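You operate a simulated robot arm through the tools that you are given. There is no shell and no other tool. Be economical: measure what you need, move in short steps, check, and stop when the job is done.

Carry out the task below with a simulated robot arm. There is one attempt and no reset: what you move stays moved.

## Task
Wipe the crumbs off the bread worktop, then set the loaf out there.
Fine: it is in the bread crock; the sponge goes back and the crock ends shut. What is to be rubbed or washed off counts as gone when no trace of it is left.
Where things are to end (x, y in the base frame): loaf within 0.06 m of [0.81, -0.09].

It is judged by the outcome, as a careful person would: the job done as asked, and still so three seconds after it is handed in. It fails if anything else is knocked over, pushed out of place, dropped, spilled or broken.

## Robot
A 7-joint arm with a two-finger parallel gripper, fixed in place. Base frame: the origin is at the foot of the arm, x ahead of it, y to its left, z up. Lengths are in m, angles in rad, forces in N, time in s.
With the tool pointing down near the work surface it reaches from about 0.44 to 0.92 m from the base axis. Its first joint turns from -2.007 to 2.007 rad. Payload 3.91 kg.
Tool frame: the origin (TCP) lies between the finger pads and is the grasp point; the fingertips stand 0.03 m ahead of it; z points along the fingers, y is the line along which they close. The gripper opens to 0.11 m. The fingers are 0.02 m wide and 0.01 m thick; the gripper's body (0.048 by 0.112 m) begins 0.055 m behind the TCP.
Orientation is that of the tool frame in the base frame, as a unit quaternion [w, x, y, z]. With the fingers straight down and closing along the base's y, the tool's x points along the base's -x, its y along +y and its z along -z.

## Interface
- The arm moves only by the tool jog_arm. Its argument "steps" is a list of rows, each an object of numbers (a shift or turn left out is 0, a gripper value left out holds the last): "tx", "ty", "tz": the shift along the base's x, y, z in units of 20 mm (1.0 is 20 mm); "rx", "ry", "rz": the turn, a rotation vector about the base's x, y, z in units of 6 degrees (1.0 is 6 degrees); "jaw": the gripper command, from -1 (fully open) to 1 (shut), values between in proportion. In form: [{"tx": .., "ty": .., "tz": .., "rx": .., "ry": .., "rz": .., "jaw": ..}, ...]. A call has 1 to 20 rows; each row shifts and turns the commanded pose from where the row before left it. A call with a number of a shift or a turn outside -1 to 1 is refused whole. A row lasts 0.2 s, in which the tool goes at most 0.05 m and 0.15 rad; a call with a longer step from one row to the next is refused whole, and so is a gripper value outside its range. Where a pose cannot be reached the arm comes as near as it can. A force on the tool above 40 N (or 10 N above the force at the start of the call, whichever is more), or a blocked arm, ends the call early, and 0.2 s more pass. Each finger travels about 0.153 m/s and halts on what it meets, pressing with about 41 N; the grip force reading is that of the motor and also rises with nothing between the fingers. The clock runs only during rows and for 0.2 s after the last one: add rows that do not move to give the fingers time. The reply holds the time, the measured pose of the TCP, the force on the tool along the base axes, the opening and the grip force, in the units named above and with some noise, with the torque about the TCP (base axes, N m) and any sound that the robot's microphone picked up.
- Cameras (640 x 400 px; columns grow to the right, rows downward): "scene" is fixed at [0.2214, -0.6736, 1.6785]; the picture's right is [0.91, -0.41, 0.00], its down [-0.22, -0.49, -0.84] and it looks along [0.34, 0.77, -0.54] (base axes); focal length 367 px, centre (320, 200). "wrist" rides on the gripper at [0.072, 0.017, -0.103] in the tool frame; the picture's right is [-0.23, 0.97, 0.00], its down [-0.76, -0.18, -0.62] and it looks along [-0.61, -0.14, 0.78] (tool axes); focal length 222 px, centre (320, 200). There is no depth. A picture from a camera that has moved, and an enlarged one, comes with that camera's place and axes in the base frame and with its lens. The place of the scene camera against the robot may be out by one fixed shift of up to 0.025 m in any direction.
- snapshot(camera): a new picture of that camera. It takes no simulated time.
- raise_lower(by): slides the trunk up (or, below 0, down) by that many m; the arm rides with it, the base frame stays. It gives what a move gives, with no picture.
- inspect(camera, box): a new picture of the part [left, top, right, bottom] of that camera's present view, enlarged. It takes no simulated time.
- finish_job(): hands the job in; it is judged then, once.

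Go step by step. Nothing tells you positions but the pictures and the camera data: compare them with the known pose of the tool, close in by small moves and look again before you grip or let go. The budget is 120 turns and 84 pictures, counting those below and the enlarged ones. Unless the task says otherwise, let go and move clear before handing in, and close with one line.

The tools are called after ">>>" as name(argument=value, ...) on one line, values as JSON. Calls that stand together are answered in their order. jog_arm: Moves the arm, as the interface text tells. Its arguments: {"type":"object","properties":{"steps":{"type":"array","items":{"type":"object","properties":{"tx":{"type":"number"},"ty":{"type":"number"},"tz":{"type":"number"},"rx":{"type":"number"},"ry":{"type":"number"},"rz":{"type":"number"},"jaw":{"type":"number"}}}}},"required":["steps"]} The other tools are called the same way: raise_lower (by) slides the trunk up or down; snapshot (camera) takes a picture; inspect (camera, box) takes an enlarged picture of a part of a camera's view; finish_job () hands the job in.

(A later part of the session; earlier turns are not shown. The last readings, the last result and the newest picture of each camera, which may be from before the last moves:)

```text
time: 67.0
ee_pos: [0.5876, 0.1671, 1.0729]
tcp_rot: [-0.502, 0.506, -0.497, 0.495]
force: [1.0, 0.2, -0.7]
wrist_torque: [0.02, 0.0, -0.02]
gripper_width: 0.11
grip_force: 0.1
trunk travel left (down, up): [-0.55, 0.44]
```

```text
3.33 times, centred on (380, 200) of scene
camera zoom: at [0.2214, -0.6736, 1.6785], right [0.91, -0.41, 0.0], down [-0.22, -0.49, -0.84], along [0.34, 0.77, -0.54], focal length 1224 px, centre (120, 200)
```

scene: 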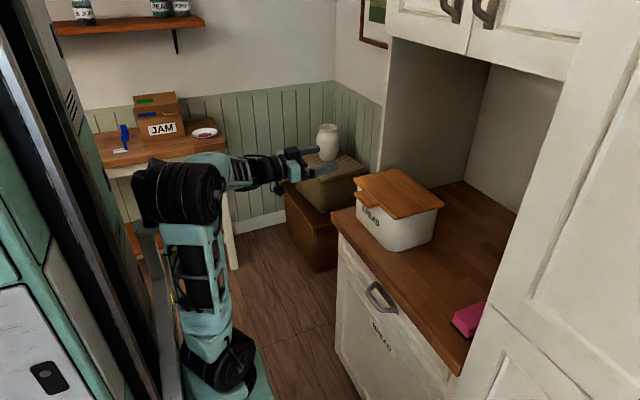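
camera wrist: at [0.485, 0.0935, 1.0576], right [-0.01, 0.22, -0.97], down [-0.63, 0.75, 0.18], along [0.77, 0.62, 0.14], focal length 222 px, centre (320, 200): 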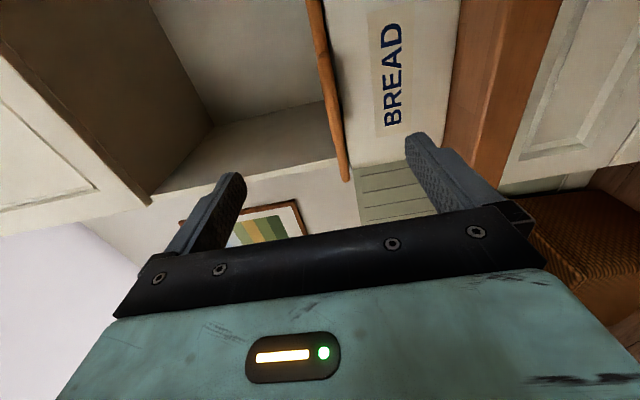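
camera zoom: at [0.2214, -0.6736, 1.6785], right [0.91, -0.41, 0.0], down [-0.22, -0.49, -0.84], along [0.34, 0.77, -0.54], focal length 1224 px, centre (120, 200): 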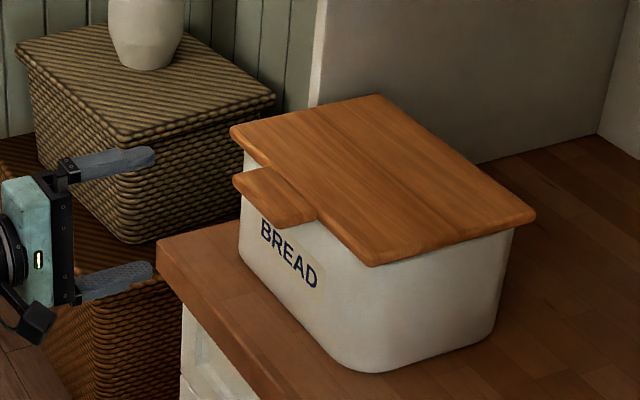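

>>> inspect(camera="wrist", box=[260, 0, 440, 200])

```text
2.00 times, centred on (350, 100) of wrist
camera zoom: at [0.485, 0.0935, 1.0576], right [-0.01, 0.22, -0.97], down [-0.63, 0.75, 0.18], along [0.77, 0.62, 0.14], focal length 444 px, centre (260, 400)
```

zoom: 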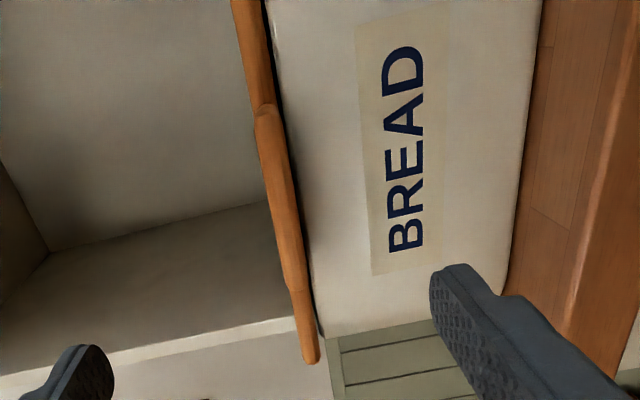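

The tab is at z≈1.060 (about 13 mm thick). I'll advance to x≈0.722 with the jaws narrowed to ~5 cm and check alignment.

>>> jog_arm(steps=[{"tz": -0.65, "jaw": 0.0}, {"tx": 1}, {"tx": 1}, {"tx": 1}, {"tx": 1}, {"tx": 1}, {"tx": 1}, {"tx": 0.7}, {}])

>>> snapshot(camera="wrist")

>>> inspect(camera="scene", box=[300, 140, 460, 260])

```text
time: 69.0
ee_pos: [0.7228, 0.1654, 1.0617]
tcp_rot: [-0.502, 0.506, -0.497, 0.494]
force: [0.2, 0.1, -0.3]
wrist_torque: [0.03, 0.01, -0.02]
gripper_width: 0.0551
grip_force: 0.0
trunk travel left (down, up): [-0.55, 0.44]
```

```text
44 pictures are left
camera wrist: at [0.6193, 0.092, 1.0457], right [-0.01, 0.22, -0.97], down [-0.63, 0.75, 0.18], along [0.77, 0.62, 0.14], focal length 222 px, centre (320, 200)
```

wrist: 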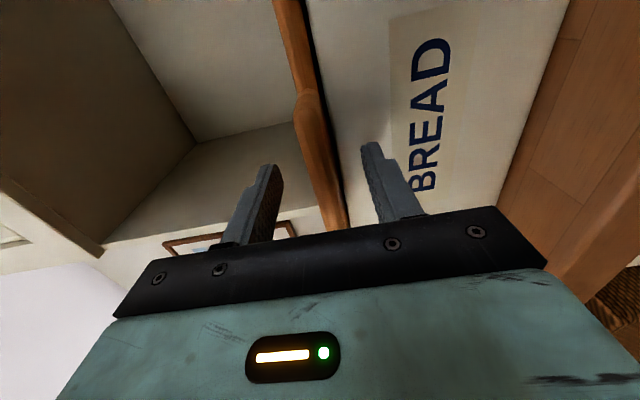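

```text
3.33 times, centred on (380, 200) of scene
camera zoom: at [0.2214, -0.6736, 1.6785], right [0.91, -0.41, 0.0], down [-0.22, -0.49, -0.84], along [0.34, 0.77, -0.54], focal length 1224 px, centre (120, 200)
```

zoom: 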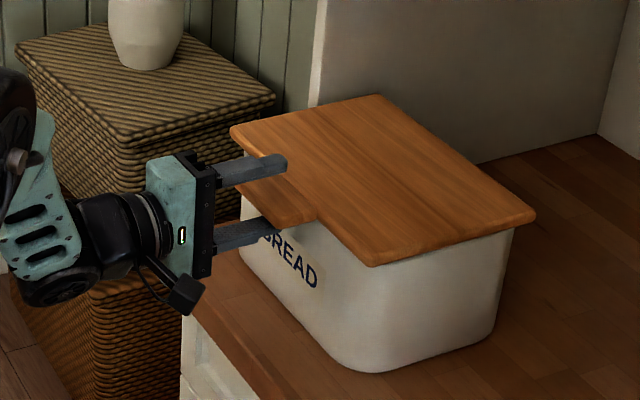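

The tab is centred between the fingers. I'll close on it.

>>> jog_arm(steps=[{"jaw": 1}, {}, {}, {}])

>>> jog_arm(steps=[{"tz": 0.3}, {"tz": 0.3}, {"tz": 0.4}, {}])

>>> inspect(camera="scene", box=[300, 140, 460, 260])

>>> snapshot(camera="wrist")

```text
time: 70.0
ee_pos: [0.7216, 0.1651, 1.0613]
tcp_rot: [-0.502, 0.506, -0.497, 0.495]
force: [1.7, -0.6, -4.1]
wrist_torque: [0.59, 0.71, 0.02]
gripper_width: 0.0138
grip_force: 45.6
trunk travel left (down, up): [-0.55, 0.44]
```

```text
time: 71.0
ee_pos: [0.7233, 0.1654, 1.0794]
tcp_rot: [-0.502, 0.505, -0.497, 0.496]
force: [6.7, -6.8, -10.5]
wrist_torque: [0.46, 1.72, -0.45]
gripper_width: 0.0165
grip_force: 44.8
trunk travel left (down, up): [-0.55, 0.44]
```

```text
3.33 times, centred on (380, 200) of scene
camera zoom: at [0.2214, -0.6736, 1.6785], right [0.91, -0.41, 0.0], down [-0.22, -0.49, -0.84], along [0.34, 0.77, -0.54], focal length 1224 px, centre (120, 200)
```

zoom: 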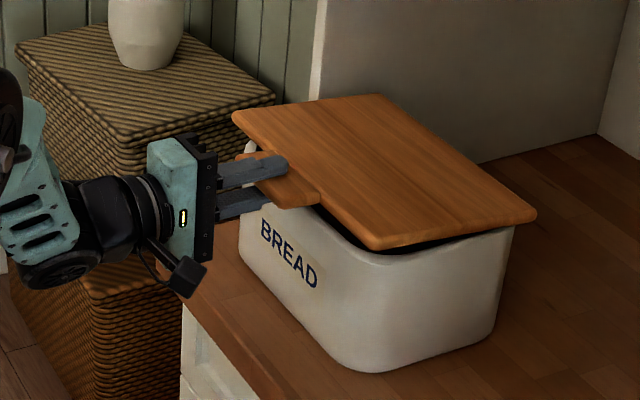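

```text
41 pictures are left
camera wrist: at [0.6199, 0.0924, 1.0635], right [-0.01, 0.22, -0.97], down [-0.63, 0.75, 0.18], along [0.77, 0.62, 0.14], focal length 222 px, centre (320, 200)
```

wrist: 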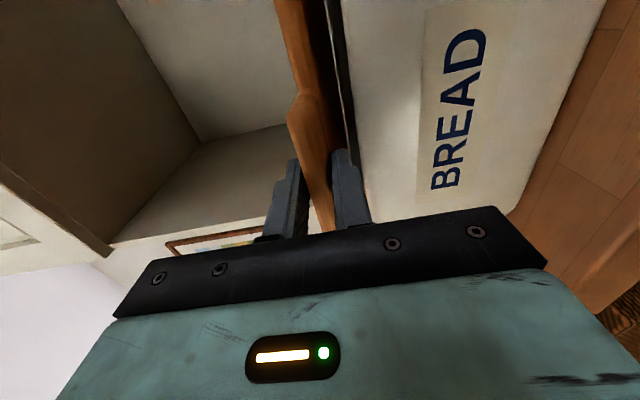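

The rear edge stayed put while the front rose, and the force and torque suggest the lid is hinged at the back. I'll rotate the tool to follow the lid angle (hinge ≈ x 0.925, z 1.06) and check that the force drops.

>>> jog_arm(steps=[{"ry": 0.45}, {"ry": 0.45, "tx": 0.04}, {}])

```text
time: 71.8
ee_pos: [0.7241, 0.1676, 1.0802]
tcp_rot: [-0.479, 0.529, -0.519, 0.471]
force: [-3.3, -11.7, -3.0]
wrist_torque: [0.27, 0.79, -0.4]
gripper_width: 0.0138
grip_force: 45.3
trunk travel left (down, up): [-0.55, 0.44]
```

The forces dropped, so it is hinged. I'll follow the arc in 3° steps up to about 35°.

>>> jog_arm(steps=[{"ry": 0.5, "tx": 0.07, "tz": 0.527, "ty": -0.05}, {"ry": 0.5, "tx": 0.085, "tz": 0.523}, {"ry": 0.5, "tx": 0.12, "tz": 0.518}, {"ry": 0.5, "tx": 0.145, "tz": 0.512}, {}])

>>> jog_arm(steps=[{"ry": 0.5, "tx": 0.175, "tz": 0.502}, {"ry": 0.5, "tx": 0.2, "tz": 0.493}, {"ry": 0.5, "tx": 0.225, "tz": 0.48}, {"ry": 0.5, "tx": 0.25, "tz": 0.47}, {"ry": 0.5, "tx": 0.275, "tz": 0.453}, {"ry": 0.5, "tx": 0.295, "tz": 0.443}, {}])

>>> inspect(camera="scene", box=[300, 120, 460, 260])

```text
time: 73.0
ee_pos: [0.7337, 0.1675, 1.1241]
tcp_rot: [-0.423, 0.574, -0.566, 0.414]
force: [15.0, 0.6, 3.0]
wrist_torque: [0.22, -1.51, -0.56]
gripper_width: 0.0142
grip_force: 45.5
trunk travel left (down, up): [-0.55, 0.44]
```

```text
time: 74.6
ee_pos: [0.7597, 0.1664, 1.1802]
tcp_rot: [-0.327, 0.633, -0.626, 0.317]
force: [16.4, 7.7, -3.1]
wrist_torque: [0.22, -1.37, -0.61]
gripper_width: 0.0152
grip_force: 45.4
trunk travel left (down, up): [-0.55, 0.44]
```

```text
2.86 times, centred on (380, 190) of scene
camera zoom: at [0.2214, -0.6736, 1.6785], right [0.91, -0.41, 0.0], down [-0.22, -0.49, -0.84], along [0.34, 0.77, -0.54], focal length 1049 px, centre (149, 229)
```

zoom: 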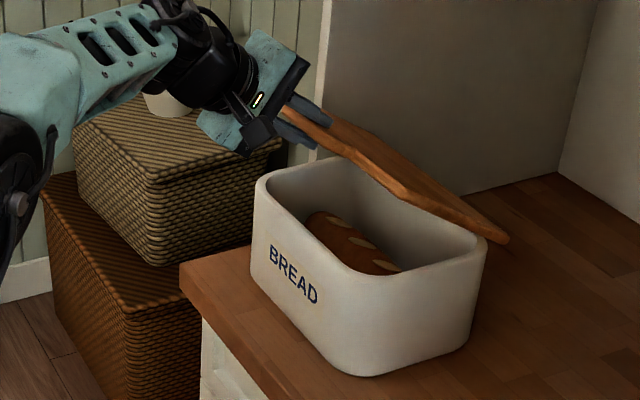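

The lid is ~33° open and the loaf is visible inside. The force pulls toward +x with the torque reversed, so I'll correct slightly (hinge a bit lower than assumed).

>>> jog_arm(steps=[{"tx": 0.2, "ry": -0.3}, {}])

```text
time: 75.2
ee_pos: [0.7622, 0.1662, 1.1826]
tcp_rot: [-0.339, 0.628, -0.619, 0.328]
force: [-8.1, 6.9, 8.0]
wrist_torque: [0.14, -0.54, -0.84]
gripper_width: 0.0137
grip_force: 44.9
trunk travel left (down, up): [-0.55, 0.44]
```

The fit now gives the hinge at ≈(0.943, 1.056) with radius 0.22. I'll continue the arc to ~52°.

>>> jog_arm(steps=[{"ry": 0.5, "tx": 0.343, "tz": 0.44}, {"ry": 0.5, "tx": 0.366, "tz": 0.446}, {"ry": 0.5, "tx": 0.39, "tz": 0.427}, {}])

>>> jog_arm(steps=[{"ry": 0.5, "tx": 0.412, "tz": 0.406}, {"ry": 0.5, "tx": 0.433, "tz": 0.383}, {"ry": 0.5, "tx": 0.451, "tz": 0.361}, {}])

>>> snapshot(camera="scene")

```text
time: 76.2
ee_pos: [0.7838, 0.1675, 1.2086]
tcp_rot: [-0.29, 0.651, -0.644, 0.278]
force: [-16.2, 13.6, 19.8]
wrist_torque: [0.33, -0.69, -0.4]
gripper_width: 0.0139
grip_force: 45.4
trunk travel left (down, up): [-0.55, 0.44]
```

```text
time: 77.2
ee_pos: [0.8092, 0.1666, 1.2309]
tcp_rot: [-0.239, 0.672, -0.664, 0.226]
force: [-11.1, 18.4, 23.5]
wrist_torque: [0.7, -1.28, -0.08]
gripper_width: 0.0138
grip_force: 45.2
trunk travel left (down, up): [-0.55, 0.44]
```

```text
39 pictures are left
```

scene: 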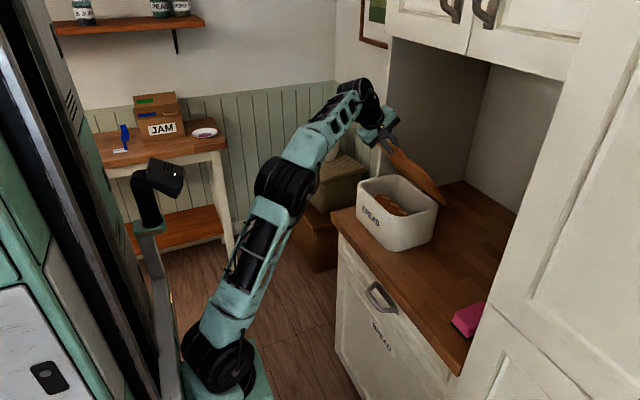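

The residual force is radial outward and +y, so I'll ease by a few mm, then continue.

>>> jog_arm(steps=[{"tx": -0.08, "tz": 0.17, "ty": 0.15, "ry": -0.15}, {}])

>>> jog_arm(steps=[{"ry": 0.5, "tx": 0.47, "tz": 0.337}, {"ry": 0.5, "tx": 0.487, "tz": 0.311}, {"ry": 0.5, "tx": 0.502, "tz": 0.285}, {}])

```text
time: 77.8
ee_pos: [0.8102, 0.1655, 1.2298]
tcp_rot: [-0.241, 0.669, -0.664, 0.231]
force: [-10.3, 6.4, 8.2]
wrist_torque: [1.02, 0.4, 0.16]
gripper_width: 0.0141
grip_force: 45.2
trunk travel left (down, up): [-0.55, 0.44]
```

```text
time: 78.8
ee_pos: [0.8202, 0.1527, 1.235]
tcp_rot: [-0.191, 0.687, -0.678, 0.177]
force: [-1.1, 36.5, 11.3]
wrist_torque: [0.81, -1.56, -0.16]
gripper_width: 0.0168
grip_force: 44.9
out of reach, approached as far as the arm can: row 3
trunk travel left (down, up): [-0.55, 0.44]
```

The arm is at the edge of its reach in this pose. I'll back up one step and open the jaws slightly, keeping the lower finger under the tab, to see whether the lid stays by itself.

>>> jog_arm(steps=[{"ry": -0.5, "tx": -0.3, "tz": -0.1, "ty": 0.4}, {}])

>>> jog_arm(steps=[{"jaw": 0.4}, {}, {}])

>>> inspect(camera="scene", box=[320, 70, 480, 230])

>>> snapshot(camera="wrist")

```text
time: 79.4
ee_pos: [0.8162, 0.1523, 1.2333]
tcp_rot: [-0.205, 0.679, -0.676, 0.199]
force: [1.8, -1.2, 4.2]
wrist_torque: [0.82, -1.39, 0.62]
gripper_width: 0.0161
grip_force: 45.2
trunk travel left (down, up): [-0.55, 0.44]
```

```text
time: 80.2
ee_pos: [0.8144, 0.1556, 1.2342]
tcp_rot: [-0.206, 0.68, -0.675, 0.196]
force: [0.2, -0.5, -0.3]
wrist_torque: [0.0, -0.01, -0.01]
gripper_width: 0.0329
grip_force: 0.0
trunk travel left (down, up): [-0.55, 0.44]
```

```text
2.50 times, centred on (400, 150) of scene
camera zoom: at [0.2214, -0.6736, 1.6785], right [0.91, -0.41, 0.0], down [-0.22, -0.49, -0.84], along [0.34, 0.77, -0.54], focal length 918 px, centre (120, 325)
```

zoom: 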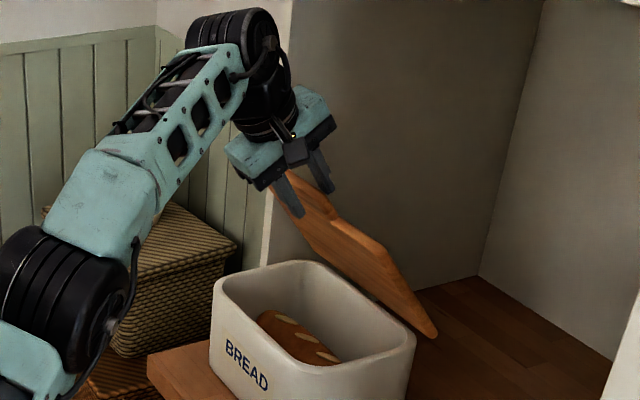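

```text
37 pictures are left
camera wrist: at [0.745, 0.0808, 1.3109], right [-0.82, 0.22, -0.53], down [-0.2, 0.75, 0.63], along [0.54, 0.62, -0.57], focal length 222 px, centre (320, 200)
```

wrist: 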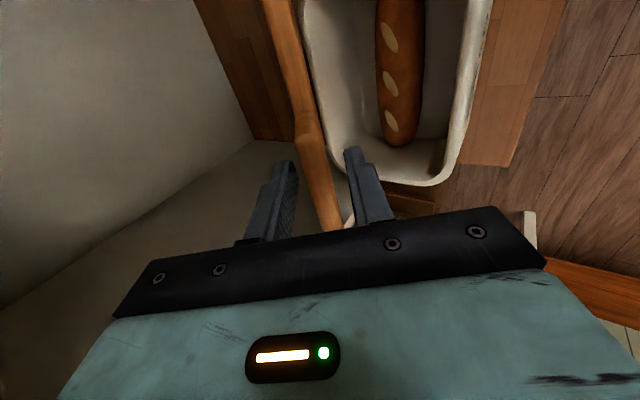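

The lid stays put with no load on the fingers, so the hinge holds by friction. I'll open the jaws and back out along the tool axis, then raise the trunk and push the lid open further.

>>> jog_arm(steps=[{"jaw": 0.0}, {"tx": -0.5, "tz": 0.75}, {"tx": -0.5, "tz": 0.75}, {"tx": -0.5, "tz": 0.75}, {"tx": -0.5, "tz": 0.75}, {}])

>>> snapshot(camera="wrist")

```text
time: 81.6
ee_pos: [0.7758, 0.1549, 1.2926]
tcp_rot: [-0.206, 0.68, -0.676, 0.195]
force: [-0.3, 1.1, -0.1]
wrist_torque: [-0.02, 0.0, 0.04]
gripper_width: 0.0549
grip_force: 0.0
trunk travel left (down, up): [-0.55, 0.44]
```

```text
36 pictures are left
camera wrist: at [0.7048, 0.081, 1.37], right [-0.82, 0.22, -0.53], down [-0.2, 0.75, 0.63], along [0.54, 0.62, -0.57], focal length 222 px, centre (320, 200)
```

wrist: 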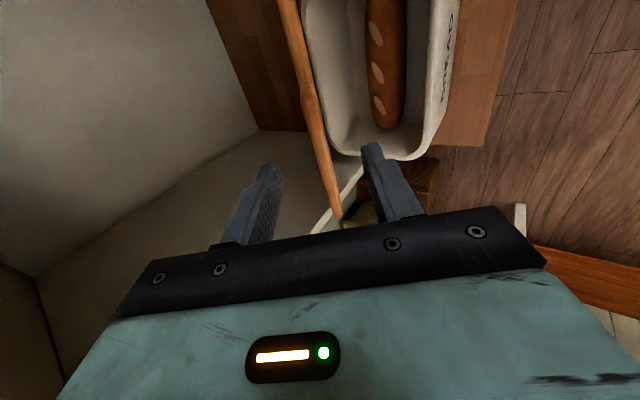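

I'll clear the tab fully, move back, raise the trunk and reorient for the push.

>>> jog_arm(steps=[{"tx": -0.5, "tz": 0.75}, {"tx": -0.7, "tz": 0.3}, {"tx": -1}, {"tx": -1}, {"tx": -1}, {"tx": -1, "jaw": 1}, {"ry": -1}, {"ry": -1}, {"ry": -1}, {"ry": -1}, {"tz": -1}, {"tz": -1}, {"tz": -1}, {}])

>>> raise_lower(by=0.15)

>>> snapshot(camera="scene")

```text
time: 84.6
ee_pos: [0.6715, 0.1564, 1.2551]
tcp_rot: [-0.343, 0.624, -0.618, 0.333]
force: [0.4, 1.2, 0.0]
wrist_torque: [0.02, 0.0, 0.03]
gripper_width: 0.0003
grip_force: 37.8
trunk travel left (down, up): [-0.55, 0.44]
```

```text
time: 86.4
ee_pos: [0.6702, 0.1575, 1.4058]
tcp_rot: [-0.342, 0.625, -0.618, 0.333]
force: [0.2, 0.6, -0.2]
wrist_torque: [0.02, 0.01, 0.0]
gripper_width: 0.0
grip_force: 37.8
trunk travel left (down, up): [-0.7, 0.29]
```

```text
35 pictures are left
```

scene: 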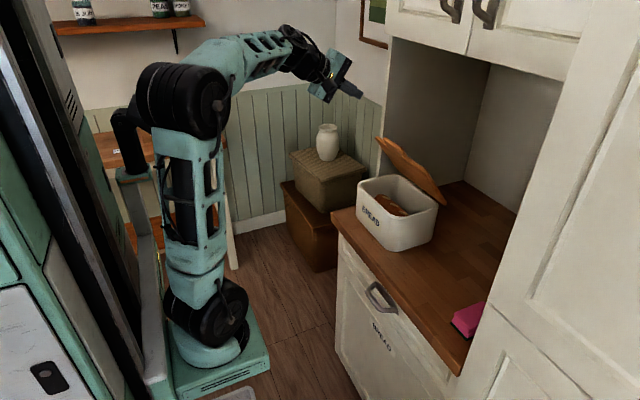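

I'll lower to z≈1.19 in front of the crock and advance until just short of the lid's underside.

>>> jog_arm(steps=[{"tz": -1}, {"tz": -1}, {"tz": -1}, {"tz": -1}, {"tz": -1}, {"tz": -1}, {"tz": -1}, {"tz": -1}, {"tz": -1}, {"tz": -1}, {"tz": -0.9}, {"tx": 1}, {"tx": 1}, {"tx": 1}, {"tx": 1}, {"tx": 1}, {"tx": 0.7}, {}])

>>> inspect(camera="scene", box=[300, 70, 480, 250])

```text
time: 90.2
ee_pos: [0.7864, 0.1572, 1.1891]
tcp_rot: [-0.343, 0.625, -0.617, 0.333]
force: [-0.3, -0.5, -0.4]
wrist_torque: [-0.01, 0.03, -0.01]
gripper_width: 0.0
grip_force: 38.2
trunk travel left (down, up): [-0.7, 0.29]
```

```text
2.22 times, centred on (390, 160) of scene
camera zoom: at [0.2214, -0.6736, 1.6785], right [0.91, -0.41, 0.0], down [-0.22, -0.49, -0.84], along [0.34, 0.77, -0.54], focal length 816 px, centre (164, 289)
```

zoom: 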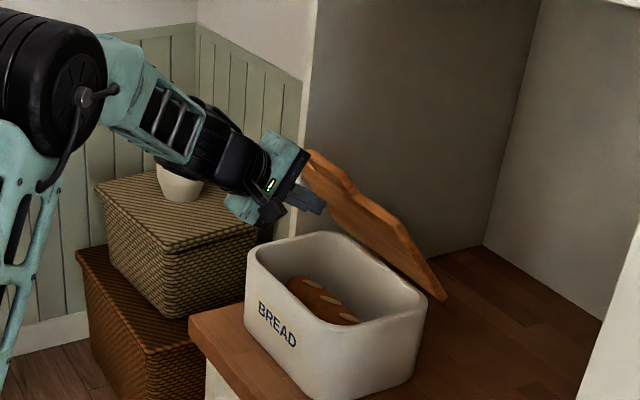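

I'll flatten the tool a bit so only the fingertip touches, then push along +x.

>>> jog_arm(steps=[{"ry": -1}, {"ry": -1}, {"ry": -1}, {"tx": 0.7}, {"tx": 0.7}, {"tx": 0.7}, {"tx": 0.7}, {"tx": 0.7}, {"tx": 0.7}, {}])

>>> inspect(camera="scene", box=[300, 70, 480, 250])

```text
time: 92.4
ee_pos: [0.8679, 0.1558, 1.1874]
tcp_rot: [-0.435, 0.565, -0.557, 0.426]
force: [0.1, 0.7, -0.1]
wrist_torque: [0.0, -0.01, 0.0]
gripper_width: 0.0
grip_force: 37.5
trunk travel left (down, up): [-0.7, 0.29]
```

```text
2.22 times, centred on (390, 160) of scene
camera zoom: at [0.2214, -0.6736, 1.6785], right [0.91, -0.41, 0.0], down [-0.22, -0.49, -0.84], along [0.34, 0.77, -0.54], focal length 816 px, centre (164, 289)
```

zoom: 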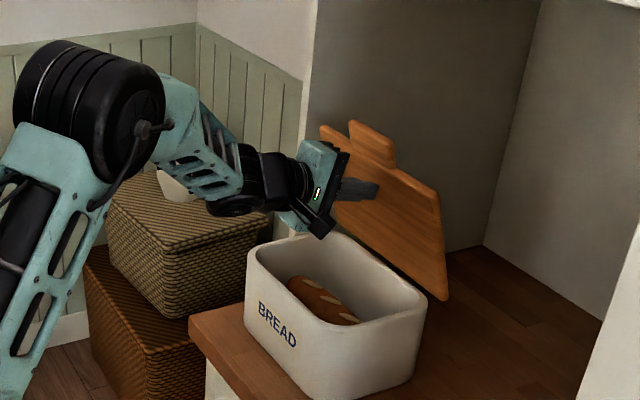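

The lid is moving easily. I'll push on to ~100°.

>>> jog_arm(steps=[{"tx": 0.6}, {"tx": 0.6}, {"tx": 0.6}, {"tx": 0.6}, {"tx": 0.4}, {}])

>>> inspect(camera="scene", box=[300, 70, 480, 250])

```text
time: 93.8
ee_pos: [0.9273, 0.1568, 1.1873]
tcp_rot: [-0.435, 0.566, -0.556, 0.426]
force: [0.4, -0.5, 0.1]
wrist_torque: [0.0, -0.02, 0.03]
gripper_width: 0.0
grip_force: 37.6
trunk travel left (down, up): [-0.7, 0.29]
```

```text
2.22 times, centred on (390, 160) of scene
camera zoom: at [0.2214, -0.6736, 1.6785], right [0.91, -0.41, 0.0], down [-0.22, -0.49, -0.84], along [0.34, 0.77, -0.54], focal length 816 px, centre (164, 289)
```

zoom: 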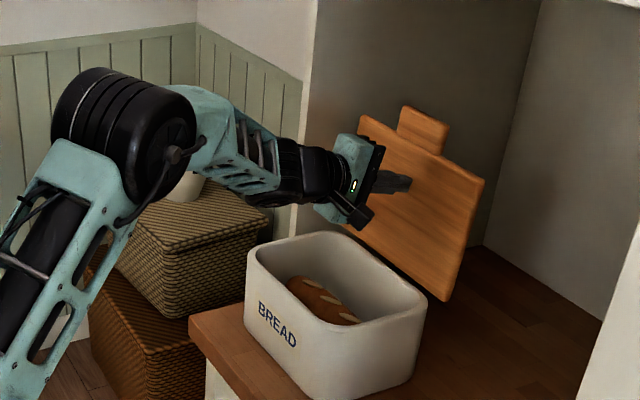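

The lid is past vertical (~97°) and holding. I'll retreat and turn the tool straight down, with the jaws closing along x to grip the loaf across.

>>> jog_arm(steps=[{"tx": -1}, {"tx": -1}, {"tx": -1}, {"tx": -1}, {"tx": -1, "tz": 0.5}, {"tx": -1, "tz": 0.5}, {"tx": -1, "tz": 0.5}, {"tx": -1, "tz": 0.5}, {"tx": -1, "tz": 0.5}, {"tx": -1, "tz": 0.5}, {}])

>>> jog_arm(steps=[{"ry": 1, "jaw": -1}, {"ry": 1}, {"ry": 1}, {"ry": 1}, {"ry": 1}, {"ry": 1}, {"ry": 1}, {"ry": 1}, {"ry": 1}, {"ry": 1}, {"ry": 1}, {"ry": 1}, {"ry": 0.5}, {}])

>>> snapshot(camera="wrist")

>>> snapshot(camera="scene")

```text
time: 96.2
ee_pos: [0.7254, 0.1572, 1.2488]
tcp_rot: [-0.434, 0.566, -0.557, 0.426]
force: [1.5, -0.4, 0.3]
wrist_torque: [-0.01, 0.0, -0.03]
gripper_width: 0.0
grip_force: 38.1
trunk travel left (down, up): [-0.7, 0.29]
```

```text
time: 99.2
ee_pos: [0.7244, 0.156, 1.2478]
tcp_rot: [-0.006, 0.708, -0.706, -0.006]
force: [0.2, -1.1, -0.2]
wrist_torque: [0.0, -0.03, 0.03]
gripper_width: 0.1101
grip_force: 0.1
trunk travel left (down, up): [-0.7, 0.29]
```

```text
31 pictures are left
camera wrist: at [0.707, 0.0816, 1.3505], right [-0.97, 0.22, 0.0], down [0.18, 0.75, 0.64], along [0.14, 0.62, -0.77], focal length 222 px, centre (320, 200)
```

wrist: 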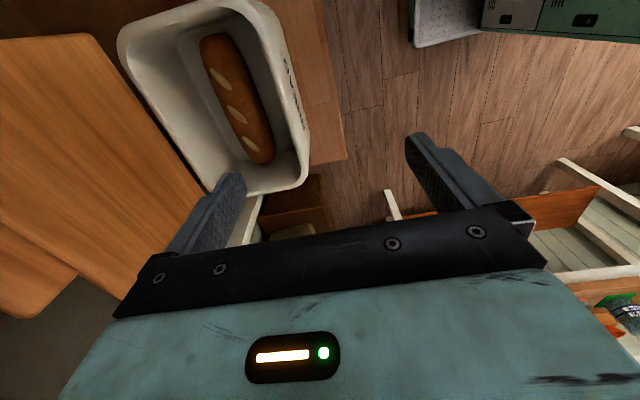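

```text
30 pictures are left
```

scene: 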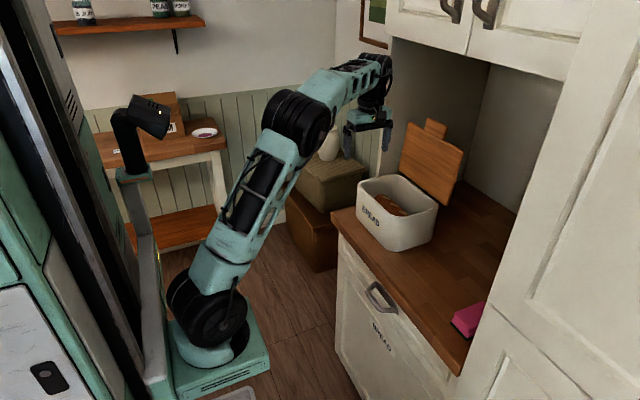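

The loaf's centre is ≈(0.857, 0.17), along y, about 0.065 wide. I'll move above it with the jaws narrowed a little and recheck.

>>> jog_arm(steps=[{"tz": -1, "jaw": -0.75}, {"tz": -1}, {"tz": -0.4, "tx": 1}, {"tx": 1}, {"tx": 1}, {"tx": 1}, {"tx": 1}, {"tx": 1, "ty": 0.4}, {"tx": 0.6, "ty": 0.3}, {}])

>>> snapshot(camera="wrist")

>>> inspect(camera="scene", box=[320, 80, 480, 260])

```text
time: 101.4
ee_pos: [0.8312, 0.1561, 1.1968]
tcp_rot: [-0.006, 0.708, -0.706, -0.006]
force: [0.7, 0.5, 0.5]
wrist_torque: [0.0, 0.04, 0.02]
gripper_width: 0.0965
grip_force: 0.0
out of reach, approached as far as the arm can: row 8, 9
trunk travel left (down, up): [-0.7, 0.29]
```

```text
29 pictures are left
camera wrist: at [0.8135, 0.0815, 1.2999], right [-0.97, 0.22, 0.0], down [0.18, 0.75, 0.64], along [0.14, 0.62, -0.77], focal length 222 px, centre (320, 200)
```

wrist: 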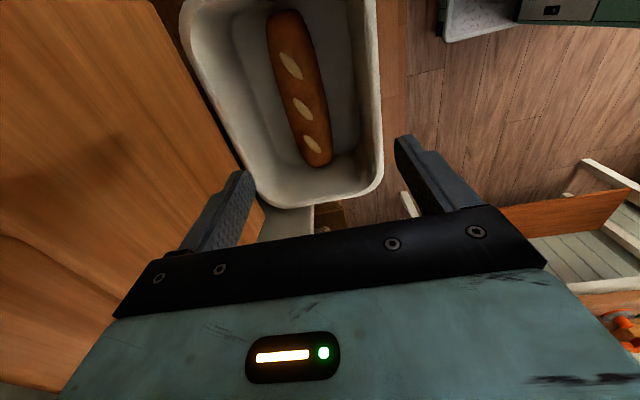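

```text
2.22 times, centred on (400, 170) of scene
camera zoom: at [0.2214, -0.6736, 1.6785], right [0.91, -0.41, 0.0], down [-0.22, -0.49, -0.84], along [0.34, 0.77, -0.54], focal length 816 px, centre (142, 267)
```

zoom: 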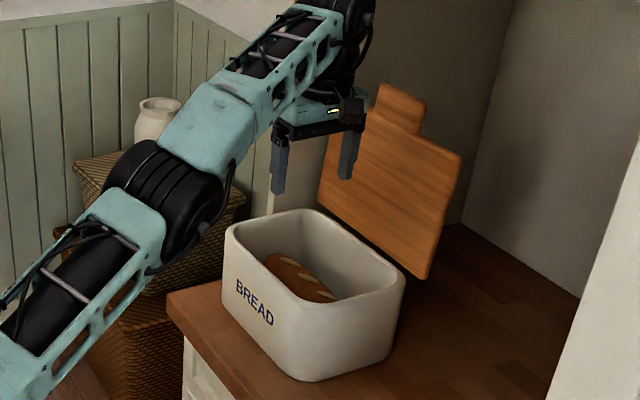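

The loaf's centre confirms at (0.853, 0.171). x is limited at this height, so I'll lower the tool and then raise the trunk equally to gain reach.

>>> jog_arm(steps=[{"tz": -1}, {"tz": -1}, {"tz": -1}, {"tz": -1}, {"tz": -0.8}, {}])

>>> raise_lower(by=0.09)

>>> jog_arm(steps=[{"tx": 0.5, "tz": -0.5}, {"tx": 0.6, "ty": 0.4, "tz": -0.5}, {"ty": 0.4, "tz": -1}, {"tz": -1}, {}])

>>> snapshot(camera="wrist")

```text
time: 102.8
ee_pos: [0.8319, 0.1568, 1.0991]
tcp_rot: [-0.007, 0.708, -0.706, -0.005]
force: [1.2, -0.1, -0.1]
wrist_torque: [0.01, 0.0, 0.01]
gripper_width: 0.0964
grip_force: 0.0
trunk travel left (down, up): [-0.7, 0.29]
```

```text
time: 104.0
ee_pos: [0.8315, 0.1571, 1.1893]
tcp_rot: [-0.005, 0.707, -0.707, -0.005]
force: [-0.9, 0.5, -0.5]
wrist_torque: [-0.04, 0.0, 0.01]
gripper_width: 0.0962
grip_force: 0.1
trunk travel left (down, up): [-0.79, 0.2]
```

```text
time: 105.2
ee_pos: [0.8503, 0.1735, 1.1292]
tcp_rot: [-0.006, 0.708, -0.706, -0.006]
force: [0.7, -1.0, 0.6]
wrist_torque: [0.03, -0.03, -0.01]
gripper_width: 0.0963
grip_force: 0.2
trunk travel left (down, up): [-0.79, 0.2]
```

```text
27 pictures are left
camera wrist: at [0.8338, 0.098, 1.2325], right [-0.97, 0.23, 0.0], down [0.18, 0.75, 0.64], along [0.14, 0.62, -0.77], focal length 222 px, centre (320, 200)
```

wrist: 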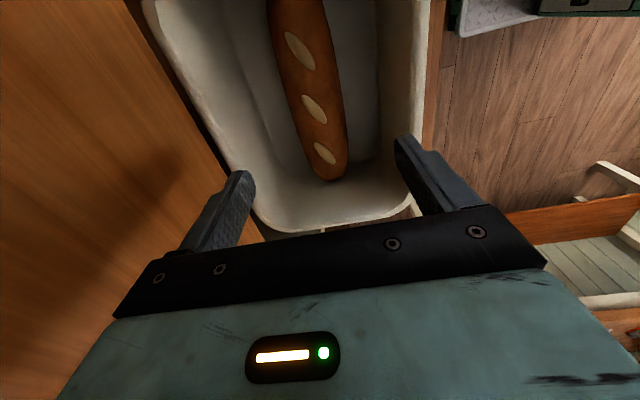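

Both fingers clear the crock walls by ~2 cm. I'll descend into the crock around the loaf.

>>> jog_arm(steps=[{"tz": -1, "tx": 0.1}, {"tz": -1}, {"tz": -1}, {"tz": -1}, {"tz": -1}, {"tz": -1}, {"tz": -0.7}, {}])

>>> snapshot(camera="wrist")

>>> inspect(camera="scene", box=[320, 80, 480, 260])

```text
time: 107.0
ee_pos: [0.8562, 0.1739, 0.9946]
tcp_rot: [-0.006, 0.708, -0.707, -0.007]
force: [0.3, 0.2, 0.7]
wrist_torque: [0.02, -0.01, 0.0]
gripper_width: 0.0963
grip_force: 0.2
trunk travel left (down, up): [-0.79, 0.2]
```

```text
26 pictures are left
camera wrist: at [0.8378, 0.0993, 1.0971], right [-0.97, 0.23, 0.0], down [0.18, 0.75, 0.64], along [0.14, 0.62, -0.77], focal length 222 px, centre (320, 200)
```

wrist: 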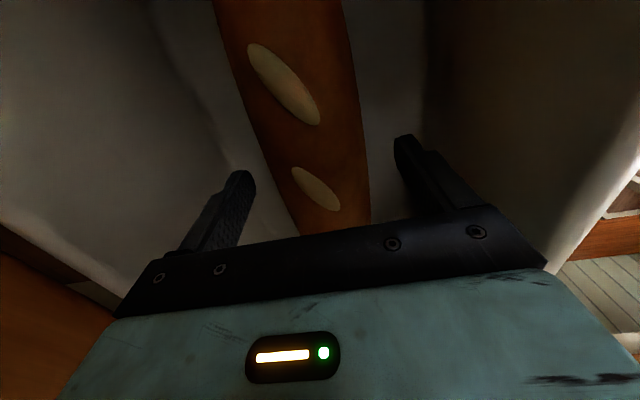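

```text
2.22 times, centred on (400, 170) of scene
camera zoom: at [0.2214, -0.6736, 1.6785], right [0.91, -0.41, 0.0], down [-0.22, -0.49, -0.84], along [0.34, 0.77, -0.54], focal length 816 px, centre (142, 267)
```

zoom: 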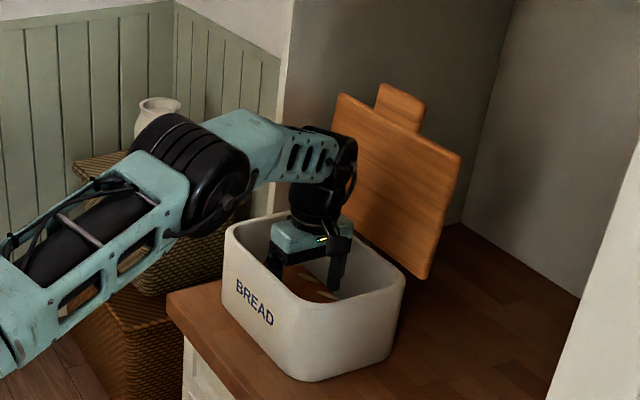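

The loaf sits between the fingers. I'll lower ~13 mm more and close.

>>> jog_arm(steps=[{"tz": -0.65}, {}])

>>> jog_arm(steps=[{"jaw": 1}, {}, {}, {}])

>>> jog_arm(steps=[{"tz": 0.5}, {"tz": 1}, {"tz": 1}, {}])

>>> snapshot(camera="wrist")

```text
time: 107.6
ee_pos: [0.854, 0.1727, 0.9811]
tcp_rot: [-0.007, 0.708, -0.706, -0.006]
force: [-0.5, -0.2, 0.6]
wrist_torque: [-0.03, -0.01, 0.0]
gripper_width: 0.0964
grip_force: 0.1
trunk travel left (down, up): [-0.79, 0.2]
```

```text
time: 108.6
ee_pos: [0.8539, 0.1725, 0.9827]
tcp_rot: [-0.007, 0.708, -0.706, -0.005]
force: [1.0, -0.2, 0.6]
wrist_torque: [0.02, 0.05, 0.07]
gripper_width: 0.0613
grip_force: 41.0
trunk travel left (down, up): [-0.79, 0.2]
```

```text
time: 109.6
ee_pos: [0.8555, 0.1723, 1.0335]
tcp_rot: [-0.007, 0.708, -0.707, -0.006]
force: [0.3, 0.1, -3.6]
wrist_torque: [0.0, 0.02, 0.0]
gripper_width: 0.061
grip_force: 40.8
trunk travel left (down, up): [-0.79, 0.2]
```

```text
24 pictures are left
camera wrist: at [0.8389, 0.0984, 1.1349], right [-0.97, 0.23, 0.0], down [0.18, 0.75, 0.64], along [0.14, 0.62, -0.77], focal length 222 px, centre (320, 200)
```

wrist: 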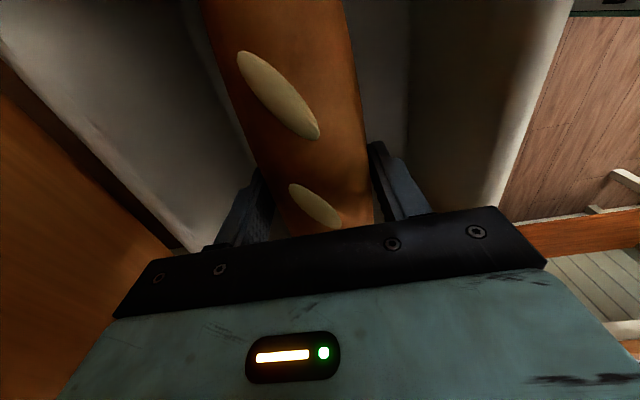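

The loaf is held. I'll raise it clear of the rim while easing back to x≈0.812.

>>> jog_arm(steps=[{"tz": 1, "tx": -0.3}, {"tz": 1, "tx": -0.3}, {"tz": 1, "tx": -0.4}, {"tz": 1, "tx": -0.4}, {"tz": 1, "tx": -0.4}, {"tz": 1, "tx": -0.35}, {}])

>>> inspect(camera="scene", box=[320, 80, 480, 260])

```text
time: 111.2
ee_pos: [0.8134, 0.1731, 1.152]
tcp_rot: [-0.007, 0.708, -0.707, -0.005]
force: [0.2, -0.3, -3.6]
wrist_torque: [0.01, 0.01, 0.02]
gripper_width: 0.061
grip_force: 41.3
trunk travel left (down, up): [-0.79, 0.2]
```

```text
2.22 times, centred on (400, 170) of scene
camera zoom: at [0.2214, -0.6736, 1.6785], right [0.91, -0.41, 0.0], down [-0.22, -0.49, -0.84], along [0.34, 0.77, -0.54], focal length 816 px, centre (142, 267)
```

zoom: 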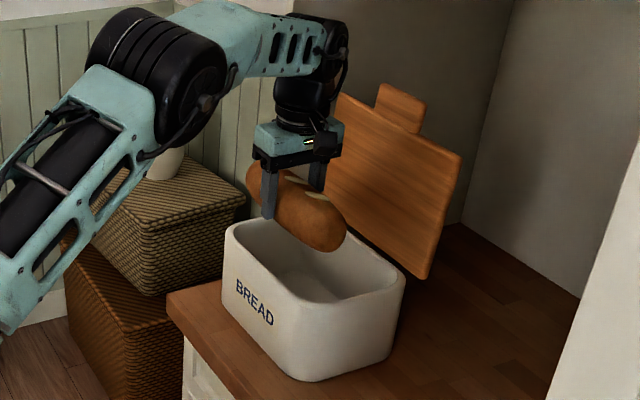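

Clear of the rim. I'll carry it along -y to y≈-0.093.

>>> jog_arm(steps=[{"tz": 0.7, "tx": -0.1}, {"ty": -1}, {"ty": -1}, {"ty": -1}, {"ty": -1}, {"ty": -1}, {"ty": -1}, {"ty": -1}, {"ty": -1}, {"ty": -1}, {"ty": -1}, {"ty": -1}, {"ty": -1}, {"ty": -1}, {"ty": -0.3}, {}])

>>> jog_arm(steps=[{"tz": -1}, {"tz": -1}, {"tz": -1}, {"tz": -1}, {"tz": -1}, {"tz": -1}, {"tz": -1}, {"tz": -1}, {}])

>>> inspect(camera="scene", box=[360, 150, 520, 330])

```text
time: 114.6
ee_pos: [0.8114, -0.0939, 1.1659]
tcp_rot: [-0.007, 0.708, -0.706, -0.006]
force: [0.5, -0.3, -3.7]
wrist_torque: [0.03, -0.02, -0.04]
gripper_width: 0.0608
grip_force: 41.4
trunk travel left (down, up): [-0.79, 0.2]
```

```text
time: 116.6
ee_pos: [0.8074, -0.0951, 1.0049]
tcp_rot: [-0.006, 0.708, -0.706, -0.007]
force: [-0.7, -0.7, -3.9]
wrist_torque: [0.02, -0.02, -0.02]
gripper_width: 0.0607
grip_force: 41.1
trunk travel left (down, up): [-0.79, 0.2]
```

```text
2.22 times, centred on (440, 240) of scene
camera zoom: at [0.2214, -0.6736, 1.6785], right [0.91, -0.41, 0.0], down [-0.22, -0.49, -0.84], along [0.34, 0.77, -0.54], focal length 816 px, centre (53, 111)
```

zoom: 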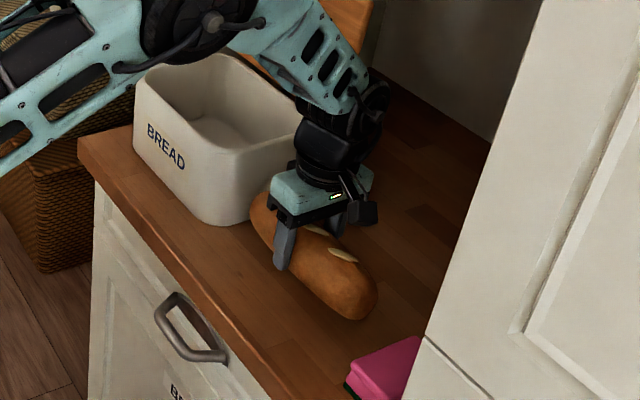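

The loaf is a few cm above the counter, clear of both crock and sponge. I'll lower gently until contact.

>>> jog_arm(steps=[{"tz": -0.4, "ty": 0.15}, {"tz": -0.4}, {"tz": -0.3}, {}])

>>> jog_arm(steps=[{"tz": -0.15}, {"tz": -0.15}, {}])

```text
time: 117.6
ee_pos: [0.809, -0.092, 0.9843]
tcp_rot: [-0.006, 0.707, -0.707, -0.005]
force: [-0.5, 0.5, -4.1]
wrist_torque: [0.08, 0.0, 0.0]
gripper_width: 0.061
grip_force: 41.0
trunk travel left (down, up): [-0.79, 0.2]
```

```text
time: 118.4
ee_pos: [0.8111, -0.0907, 0.9781]
tcp_rot: [-0.007, 0.707, -0.707, -0.006]
force: [-0.2, 0.5, -2.9]
wrist_torque: [0.03, 0.0, 0.01]
gripper_width: 0.0609
grip_force: 41.5
trunk travel left (down, up): [-0.79, 0.2]
```

>>> jog_arm(steps=[{"tz": -0.1}, {"tz": -0.1}, {}])

```text
time: 119.2
ee_pos: [0.8109, -0.0916, 0.9746]
tcp_rot: [-0.006, 0.707, -0.707, -0.007]
force: [-0.1, 0.0, -4.6]
wrist_torque: [0.02, 0.01, 0.0]
gripper_width: 0.0609
grip_force: 40.6
trunk travel left (down, up): [-0.79, 0.2]
```

>>> jog_arm(steps=[{"tz": -0.1}, {"tz": -0.1}, {}])

>>> inspect(camera="scene", box=[400, 200, 480, 290])

```text
time: 120.0
ee_pos: [0.8108, -0.0898, 0.9704]
tcp_rot: [-0.006, 0.707, -0.707, -0.005]
force: [-1.9, 0.2, -1.0]
wrist_torque: [-0.21, 0.1, -0.13]
gripper_width: 0.0609
grip_force: 41.6
trunk travel left (down, up): [-0.79, 0.2]
```

```text
4.44 times, centred on (440, 245) of scene
camera zoom: at [0.2214, -0.6736, 1.6785], right [0.91, -0.41, 0.0], down [-0.22, -0.49, -0.84], along [0.34, 0.77, -0.54], focal length 1632 px, centre (-213, 0)
```

zoom: 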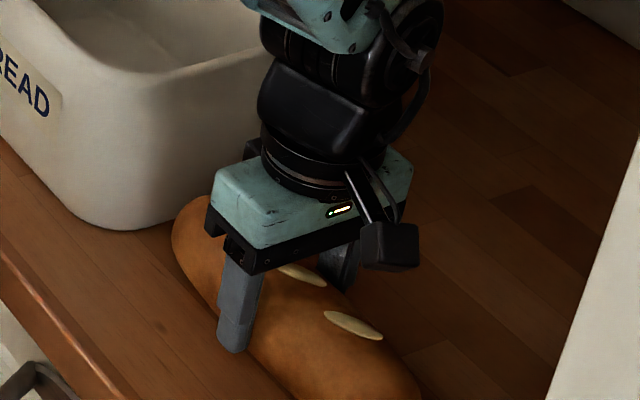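

Contact is made. I'll release and rise straight up.

>>> jog_arm(steps=[{"jaw": -0.6}, {}, {}, {"tz": 0.7}, {"tz": 1}, {"tz": 1}, {"tz": 1}, {"tz": 1}, {"tz": 1}, {"tz": 1}, {"tz": 1}, {"tz": 1}, {"tz": 1}, {}])

>>> snapshot(camera="scene")

```text
time: 123.0
ee_pos: [0.8086, -0.0889, 1.1613]
tcp_rot: [-0.007, 0.708, -0.707, -0.005]
force: [-0.9, 0.2, -0.3]
wrist_torque: [0.01, -0.05, 0.01]
gripper_width: 0.0876
grip_force: 0.0
trunk travel left (down, up): [-0.79, 0.2]
```

```text
20 pictures are left
```

scene: 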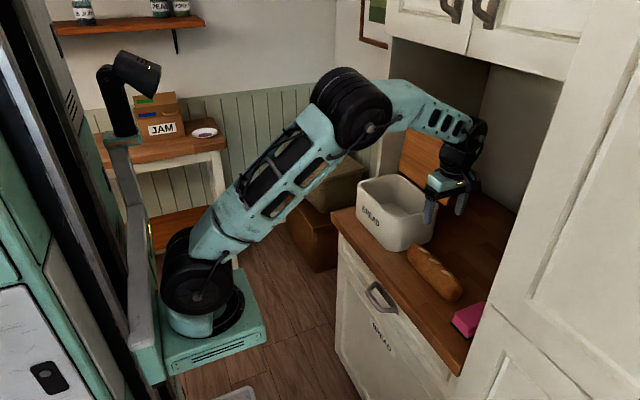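

The loaf is set out. Next I'll close the lid: go back, yaw -90° and pitch to horizontal so the jaws (closing along y) can take the tab's sides.

>>> jog_arm(steps=[{"tx": -1, "tz": 0.5}, {"tx": -1, "tz": 0.5}, {"tx": -1, "tz": 0.5}, {"tx": -1, "tz": 0.5}, {"tx": -1, "rz": -1, "ty": 1}, {"tx": -1, "rz": -1, "ty": 1}, {"tx": -1, "rz": -1, "ty": 1}, {"tx": -1, "rz": -1, "ty": 1}, {"tx": -1, "rz": -1, "ty": 1}, {"rz": -1, "ty": 1}, {"rz": -1, "ty": 1}, {"rz": -1, "ty": 1}, {"rz": -1, "ty": 1}, {"rz": -1, "ty": 1}, {"rz": -1, "ty": 1}, {"rz": -1, "ty": 1}, {"rz": -1, "ty": 0.7}, {"rz": -1}, {"rz": -1}, {}])

>>> jog_arm(steps=[{"ry": -1}, {"ry": -1}, {"ry": -1}, {"ry": -1}, {"ry": -1}, {"ry": -1}, {"ry": -1}, {"ry": -1}, {"ry": -1}, {"ry": -1}, {"ry": -1}, {"ry": -1}, {"ry": -1}, {"ry": -1}, {"ry": -1}, {"jaw": -1}, {}])

>>> snapshot(camera="wrist")

>>> snapshot(camera="scene")

```text
time: 127.2
ee_pos: [0.6297, 0.1633, 1.2051]
tcp_rot: [0.009, 0.0, 1.0, 0.0]
force: [-1.0, -0.1, 0.2]
wrist_torque: [0.0, 0.0, 0.03]
gripper_width: 0.0882
grip_force: 0.1
trunk travel left (down, up): [-0.79, 0.2]
```

```text
time: 130.8
ee_pos: [0.6304, 0.1634, 1.2047]
tcp_rot: [0.713, -0.002, 0.701, 0.0]
force: [0.8, -1.1, 1.2]
wrist_torque: [0.0, 0.04, -0.03]
gripper_width: 0.11
grip_force: 0.1
trunk travel left (down, up): [-0.79, 0.2]
```

```text
19 pictures are left
camera wrist: at [0.5278, 0.1806, 1.1299], right [0.0, 0.97, 0.22], down [-0.64, -0.18, 0.75], along [0.77, -0.14, 0.62], focal length 222 px, centre (320, 200)
```

wrist: 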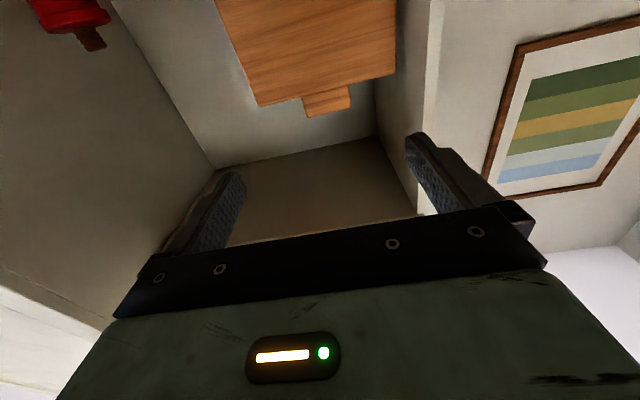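

```text
18 pictures are left
```

scene: 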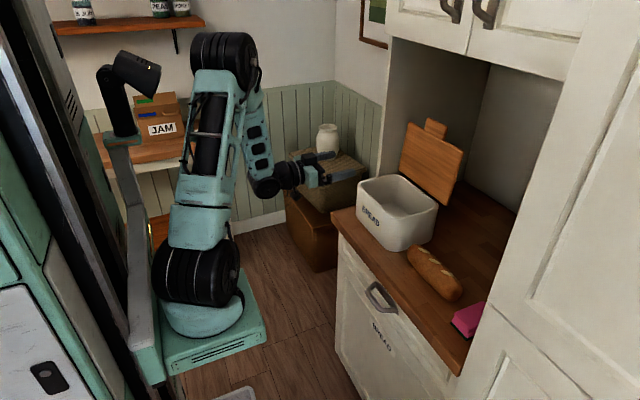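

The tab spans y≈0.125–0.209, z≈1.233–1.271, at x≈0.97. I'll approach at z≈1.255 and check before reaching it.

>>> jog_arm(steps=[{"tz": 1, "ty": 0.2}, {"tz": 1}, {"tz": 0.5}, {"tx": 1}, {"tx": 1}, {"tx": 1}, {"tx": 1}, {"tx": 1}, {"tx": 1}, {"tx": 1}, {"tx": 1}, {"tx": 1}, {"tx": 1}, {"tx": 1}, {"tx": 1}, {"tx": 1}, {"tx": 1}, {}])

>>> snapshot(camera="wrist")

>>> inspect(camera="scene", box=[340, 80, 500, 240])

```text
time: 134.6
ee_pos: [0.9121, 0.1676, 1.2526]
tcp_rot: [0.713, -0.001, 0.701, -0.001]
force: [0.5, 0.2, -0.5]
wrist_torque: [-0.02, 0.03, -0.01]
gripper_width: 0.1099
grip_force: 0.1
trunk travel left (down, up): [-0.79, 0.2]
```

```text
17 pictures are left
camera wrist: at [0.8098, 0.1841, 1.1798], right [0.0, 0.97, 0.22], down [-0.64, -0.17, 0.75], along [0.77, -0.14, 0.62], focal length 222 px, centre (320, 200)
```

wrist: 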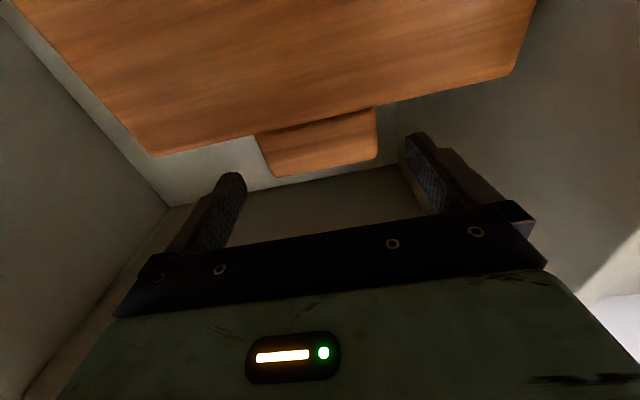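

```text
2.50 times, centred on (420, 160) of scene
camera zoom: at [0.2214, -0.6736, 1.6785], right [0.91, -0.41, 0.0], down [-0.22, -0.49, -0.84], along [0.34, 0.77, -0.54], focal length 918 px, centre (70, 300)
```

zoom: 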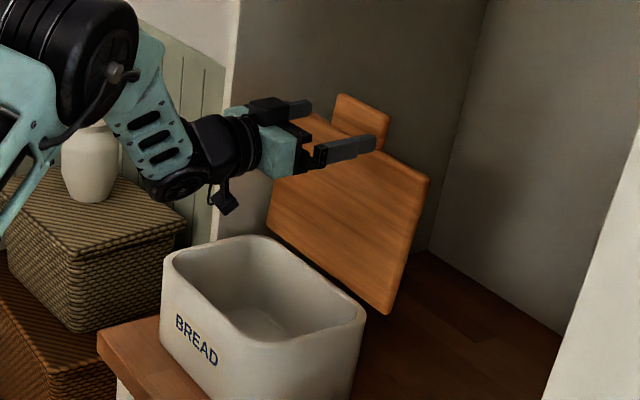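

Triangulation confirms the tab tip at (0.97, y 0.125–0.209, z 1.272). I'll advance so the fingertips straddle it and close on its sides.

>>> jog_arm(steps=[{"tx": 0.8, "tz": 0.15}, {"tx": 0.8}, {"tx": 0.6}, {}])

>>> jog_arm(steps=[{"jaw": 1}, {}, {}])

>>> snapshot(camera="wrist")

```text
time: 135.6
ee_pos: [0.953, 0.1666, 1.2565]
tcp_rot: [0.713, 0.0, 0.701, -0.002]
force: [-0.8, -1.1, -0.1]
wrist_torque: [0.0, 0.01, 0.03]
gripper_width: 0.1099
grip_force: 0.0
trunk travel left (down, up): [-0.79, 0.2]
```

```text
time: 136.4
ee_pos: [0.954, 0.1655, 1.2557]
tcp_rot: [0.714, 0.0, 0.7, -0.001]
force: [0.8, -4.6, 0.2]
wrist_torque: [0.39, -0.16, 0.31]
gripper_width: 0.0897
grip_force: 45.1
trunk travel left (down, up): [-0.79, 0.2]
```

```text
15 pictures are left
camera wrist: at [0.8514, 0.1831, 1.1824], right [0.0, 0.97, 0.23], down [-0.64, -0.17, 0.75], along [0.77, -0.14, 0.62], focal length 222 px, centre (320, 200)
```

wrist: 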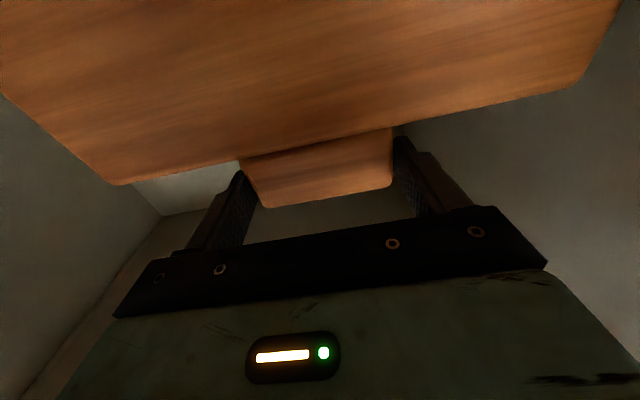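

It's gripped at 0.09 m. I'll pull the lid forward along its arc.

>>> jog_arm(steps=[{"tx": -0.895, "tz": 0.07}, {"tx": -0.875, "tz": -0.01}, {"tx": -0.875, "tz": -0.085}, {"tx": -0.865, "tz": -0.16}, {}])

>>> jog_arm(steps=[{"tx": -0.845, "tz": -0.235}, {"tx": -0.825, "tz": -0.305}, {"tx": -0.79, "tz": -0.38}, {}])

>>> inspect(camera="scene", box=[340, 80, 500, 240])

```text
time: 137.6
ee_pos: [0.8853, 0.1668, 1.2533]
tcp_rot: [0.713, 0.001, 0.702, -0.003]
force: [6.0, -14.7, -2.5]
wrist_torque: [0.9, -0.99, -0.36]
gripper_width: 0.0894
grip_force: 45.6
trunk travel left (down, up): [-0.79, 0.2]
```

```text
time: 138.6
ee_pos: [0.8357, 0.1663, 1.237]
tcp_rot: [0.714, 0.0, 0.7, -0.002]
force: [5.0, -13.1, 6.8]
wrist_torque: [0.09, -1.48, -0.07]
gripper_width: 0.0898
grip_force: 45.2
trunk travel left (down, up): [-0.79, 0.2]
```

```text
2.50 times, centred on (420, 160) of scene
camera zoom: at [0.2214, -0.6736, 1.6785], right [0.91, -0.41, 0.0], down [-0.22, -0.49, -0.84], along [0.34, 0.77, -0.54], focal length 918 px, centre (70, 300)
```

zoom: 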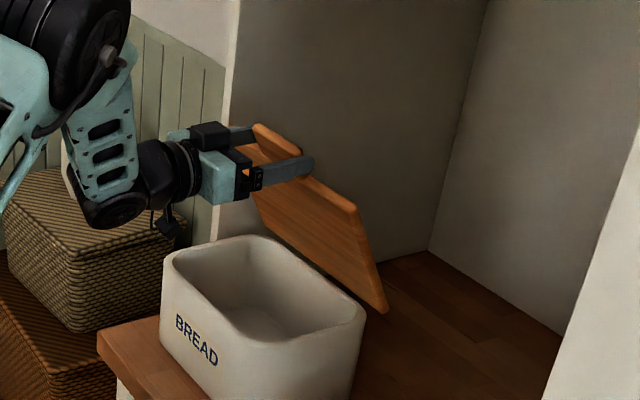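

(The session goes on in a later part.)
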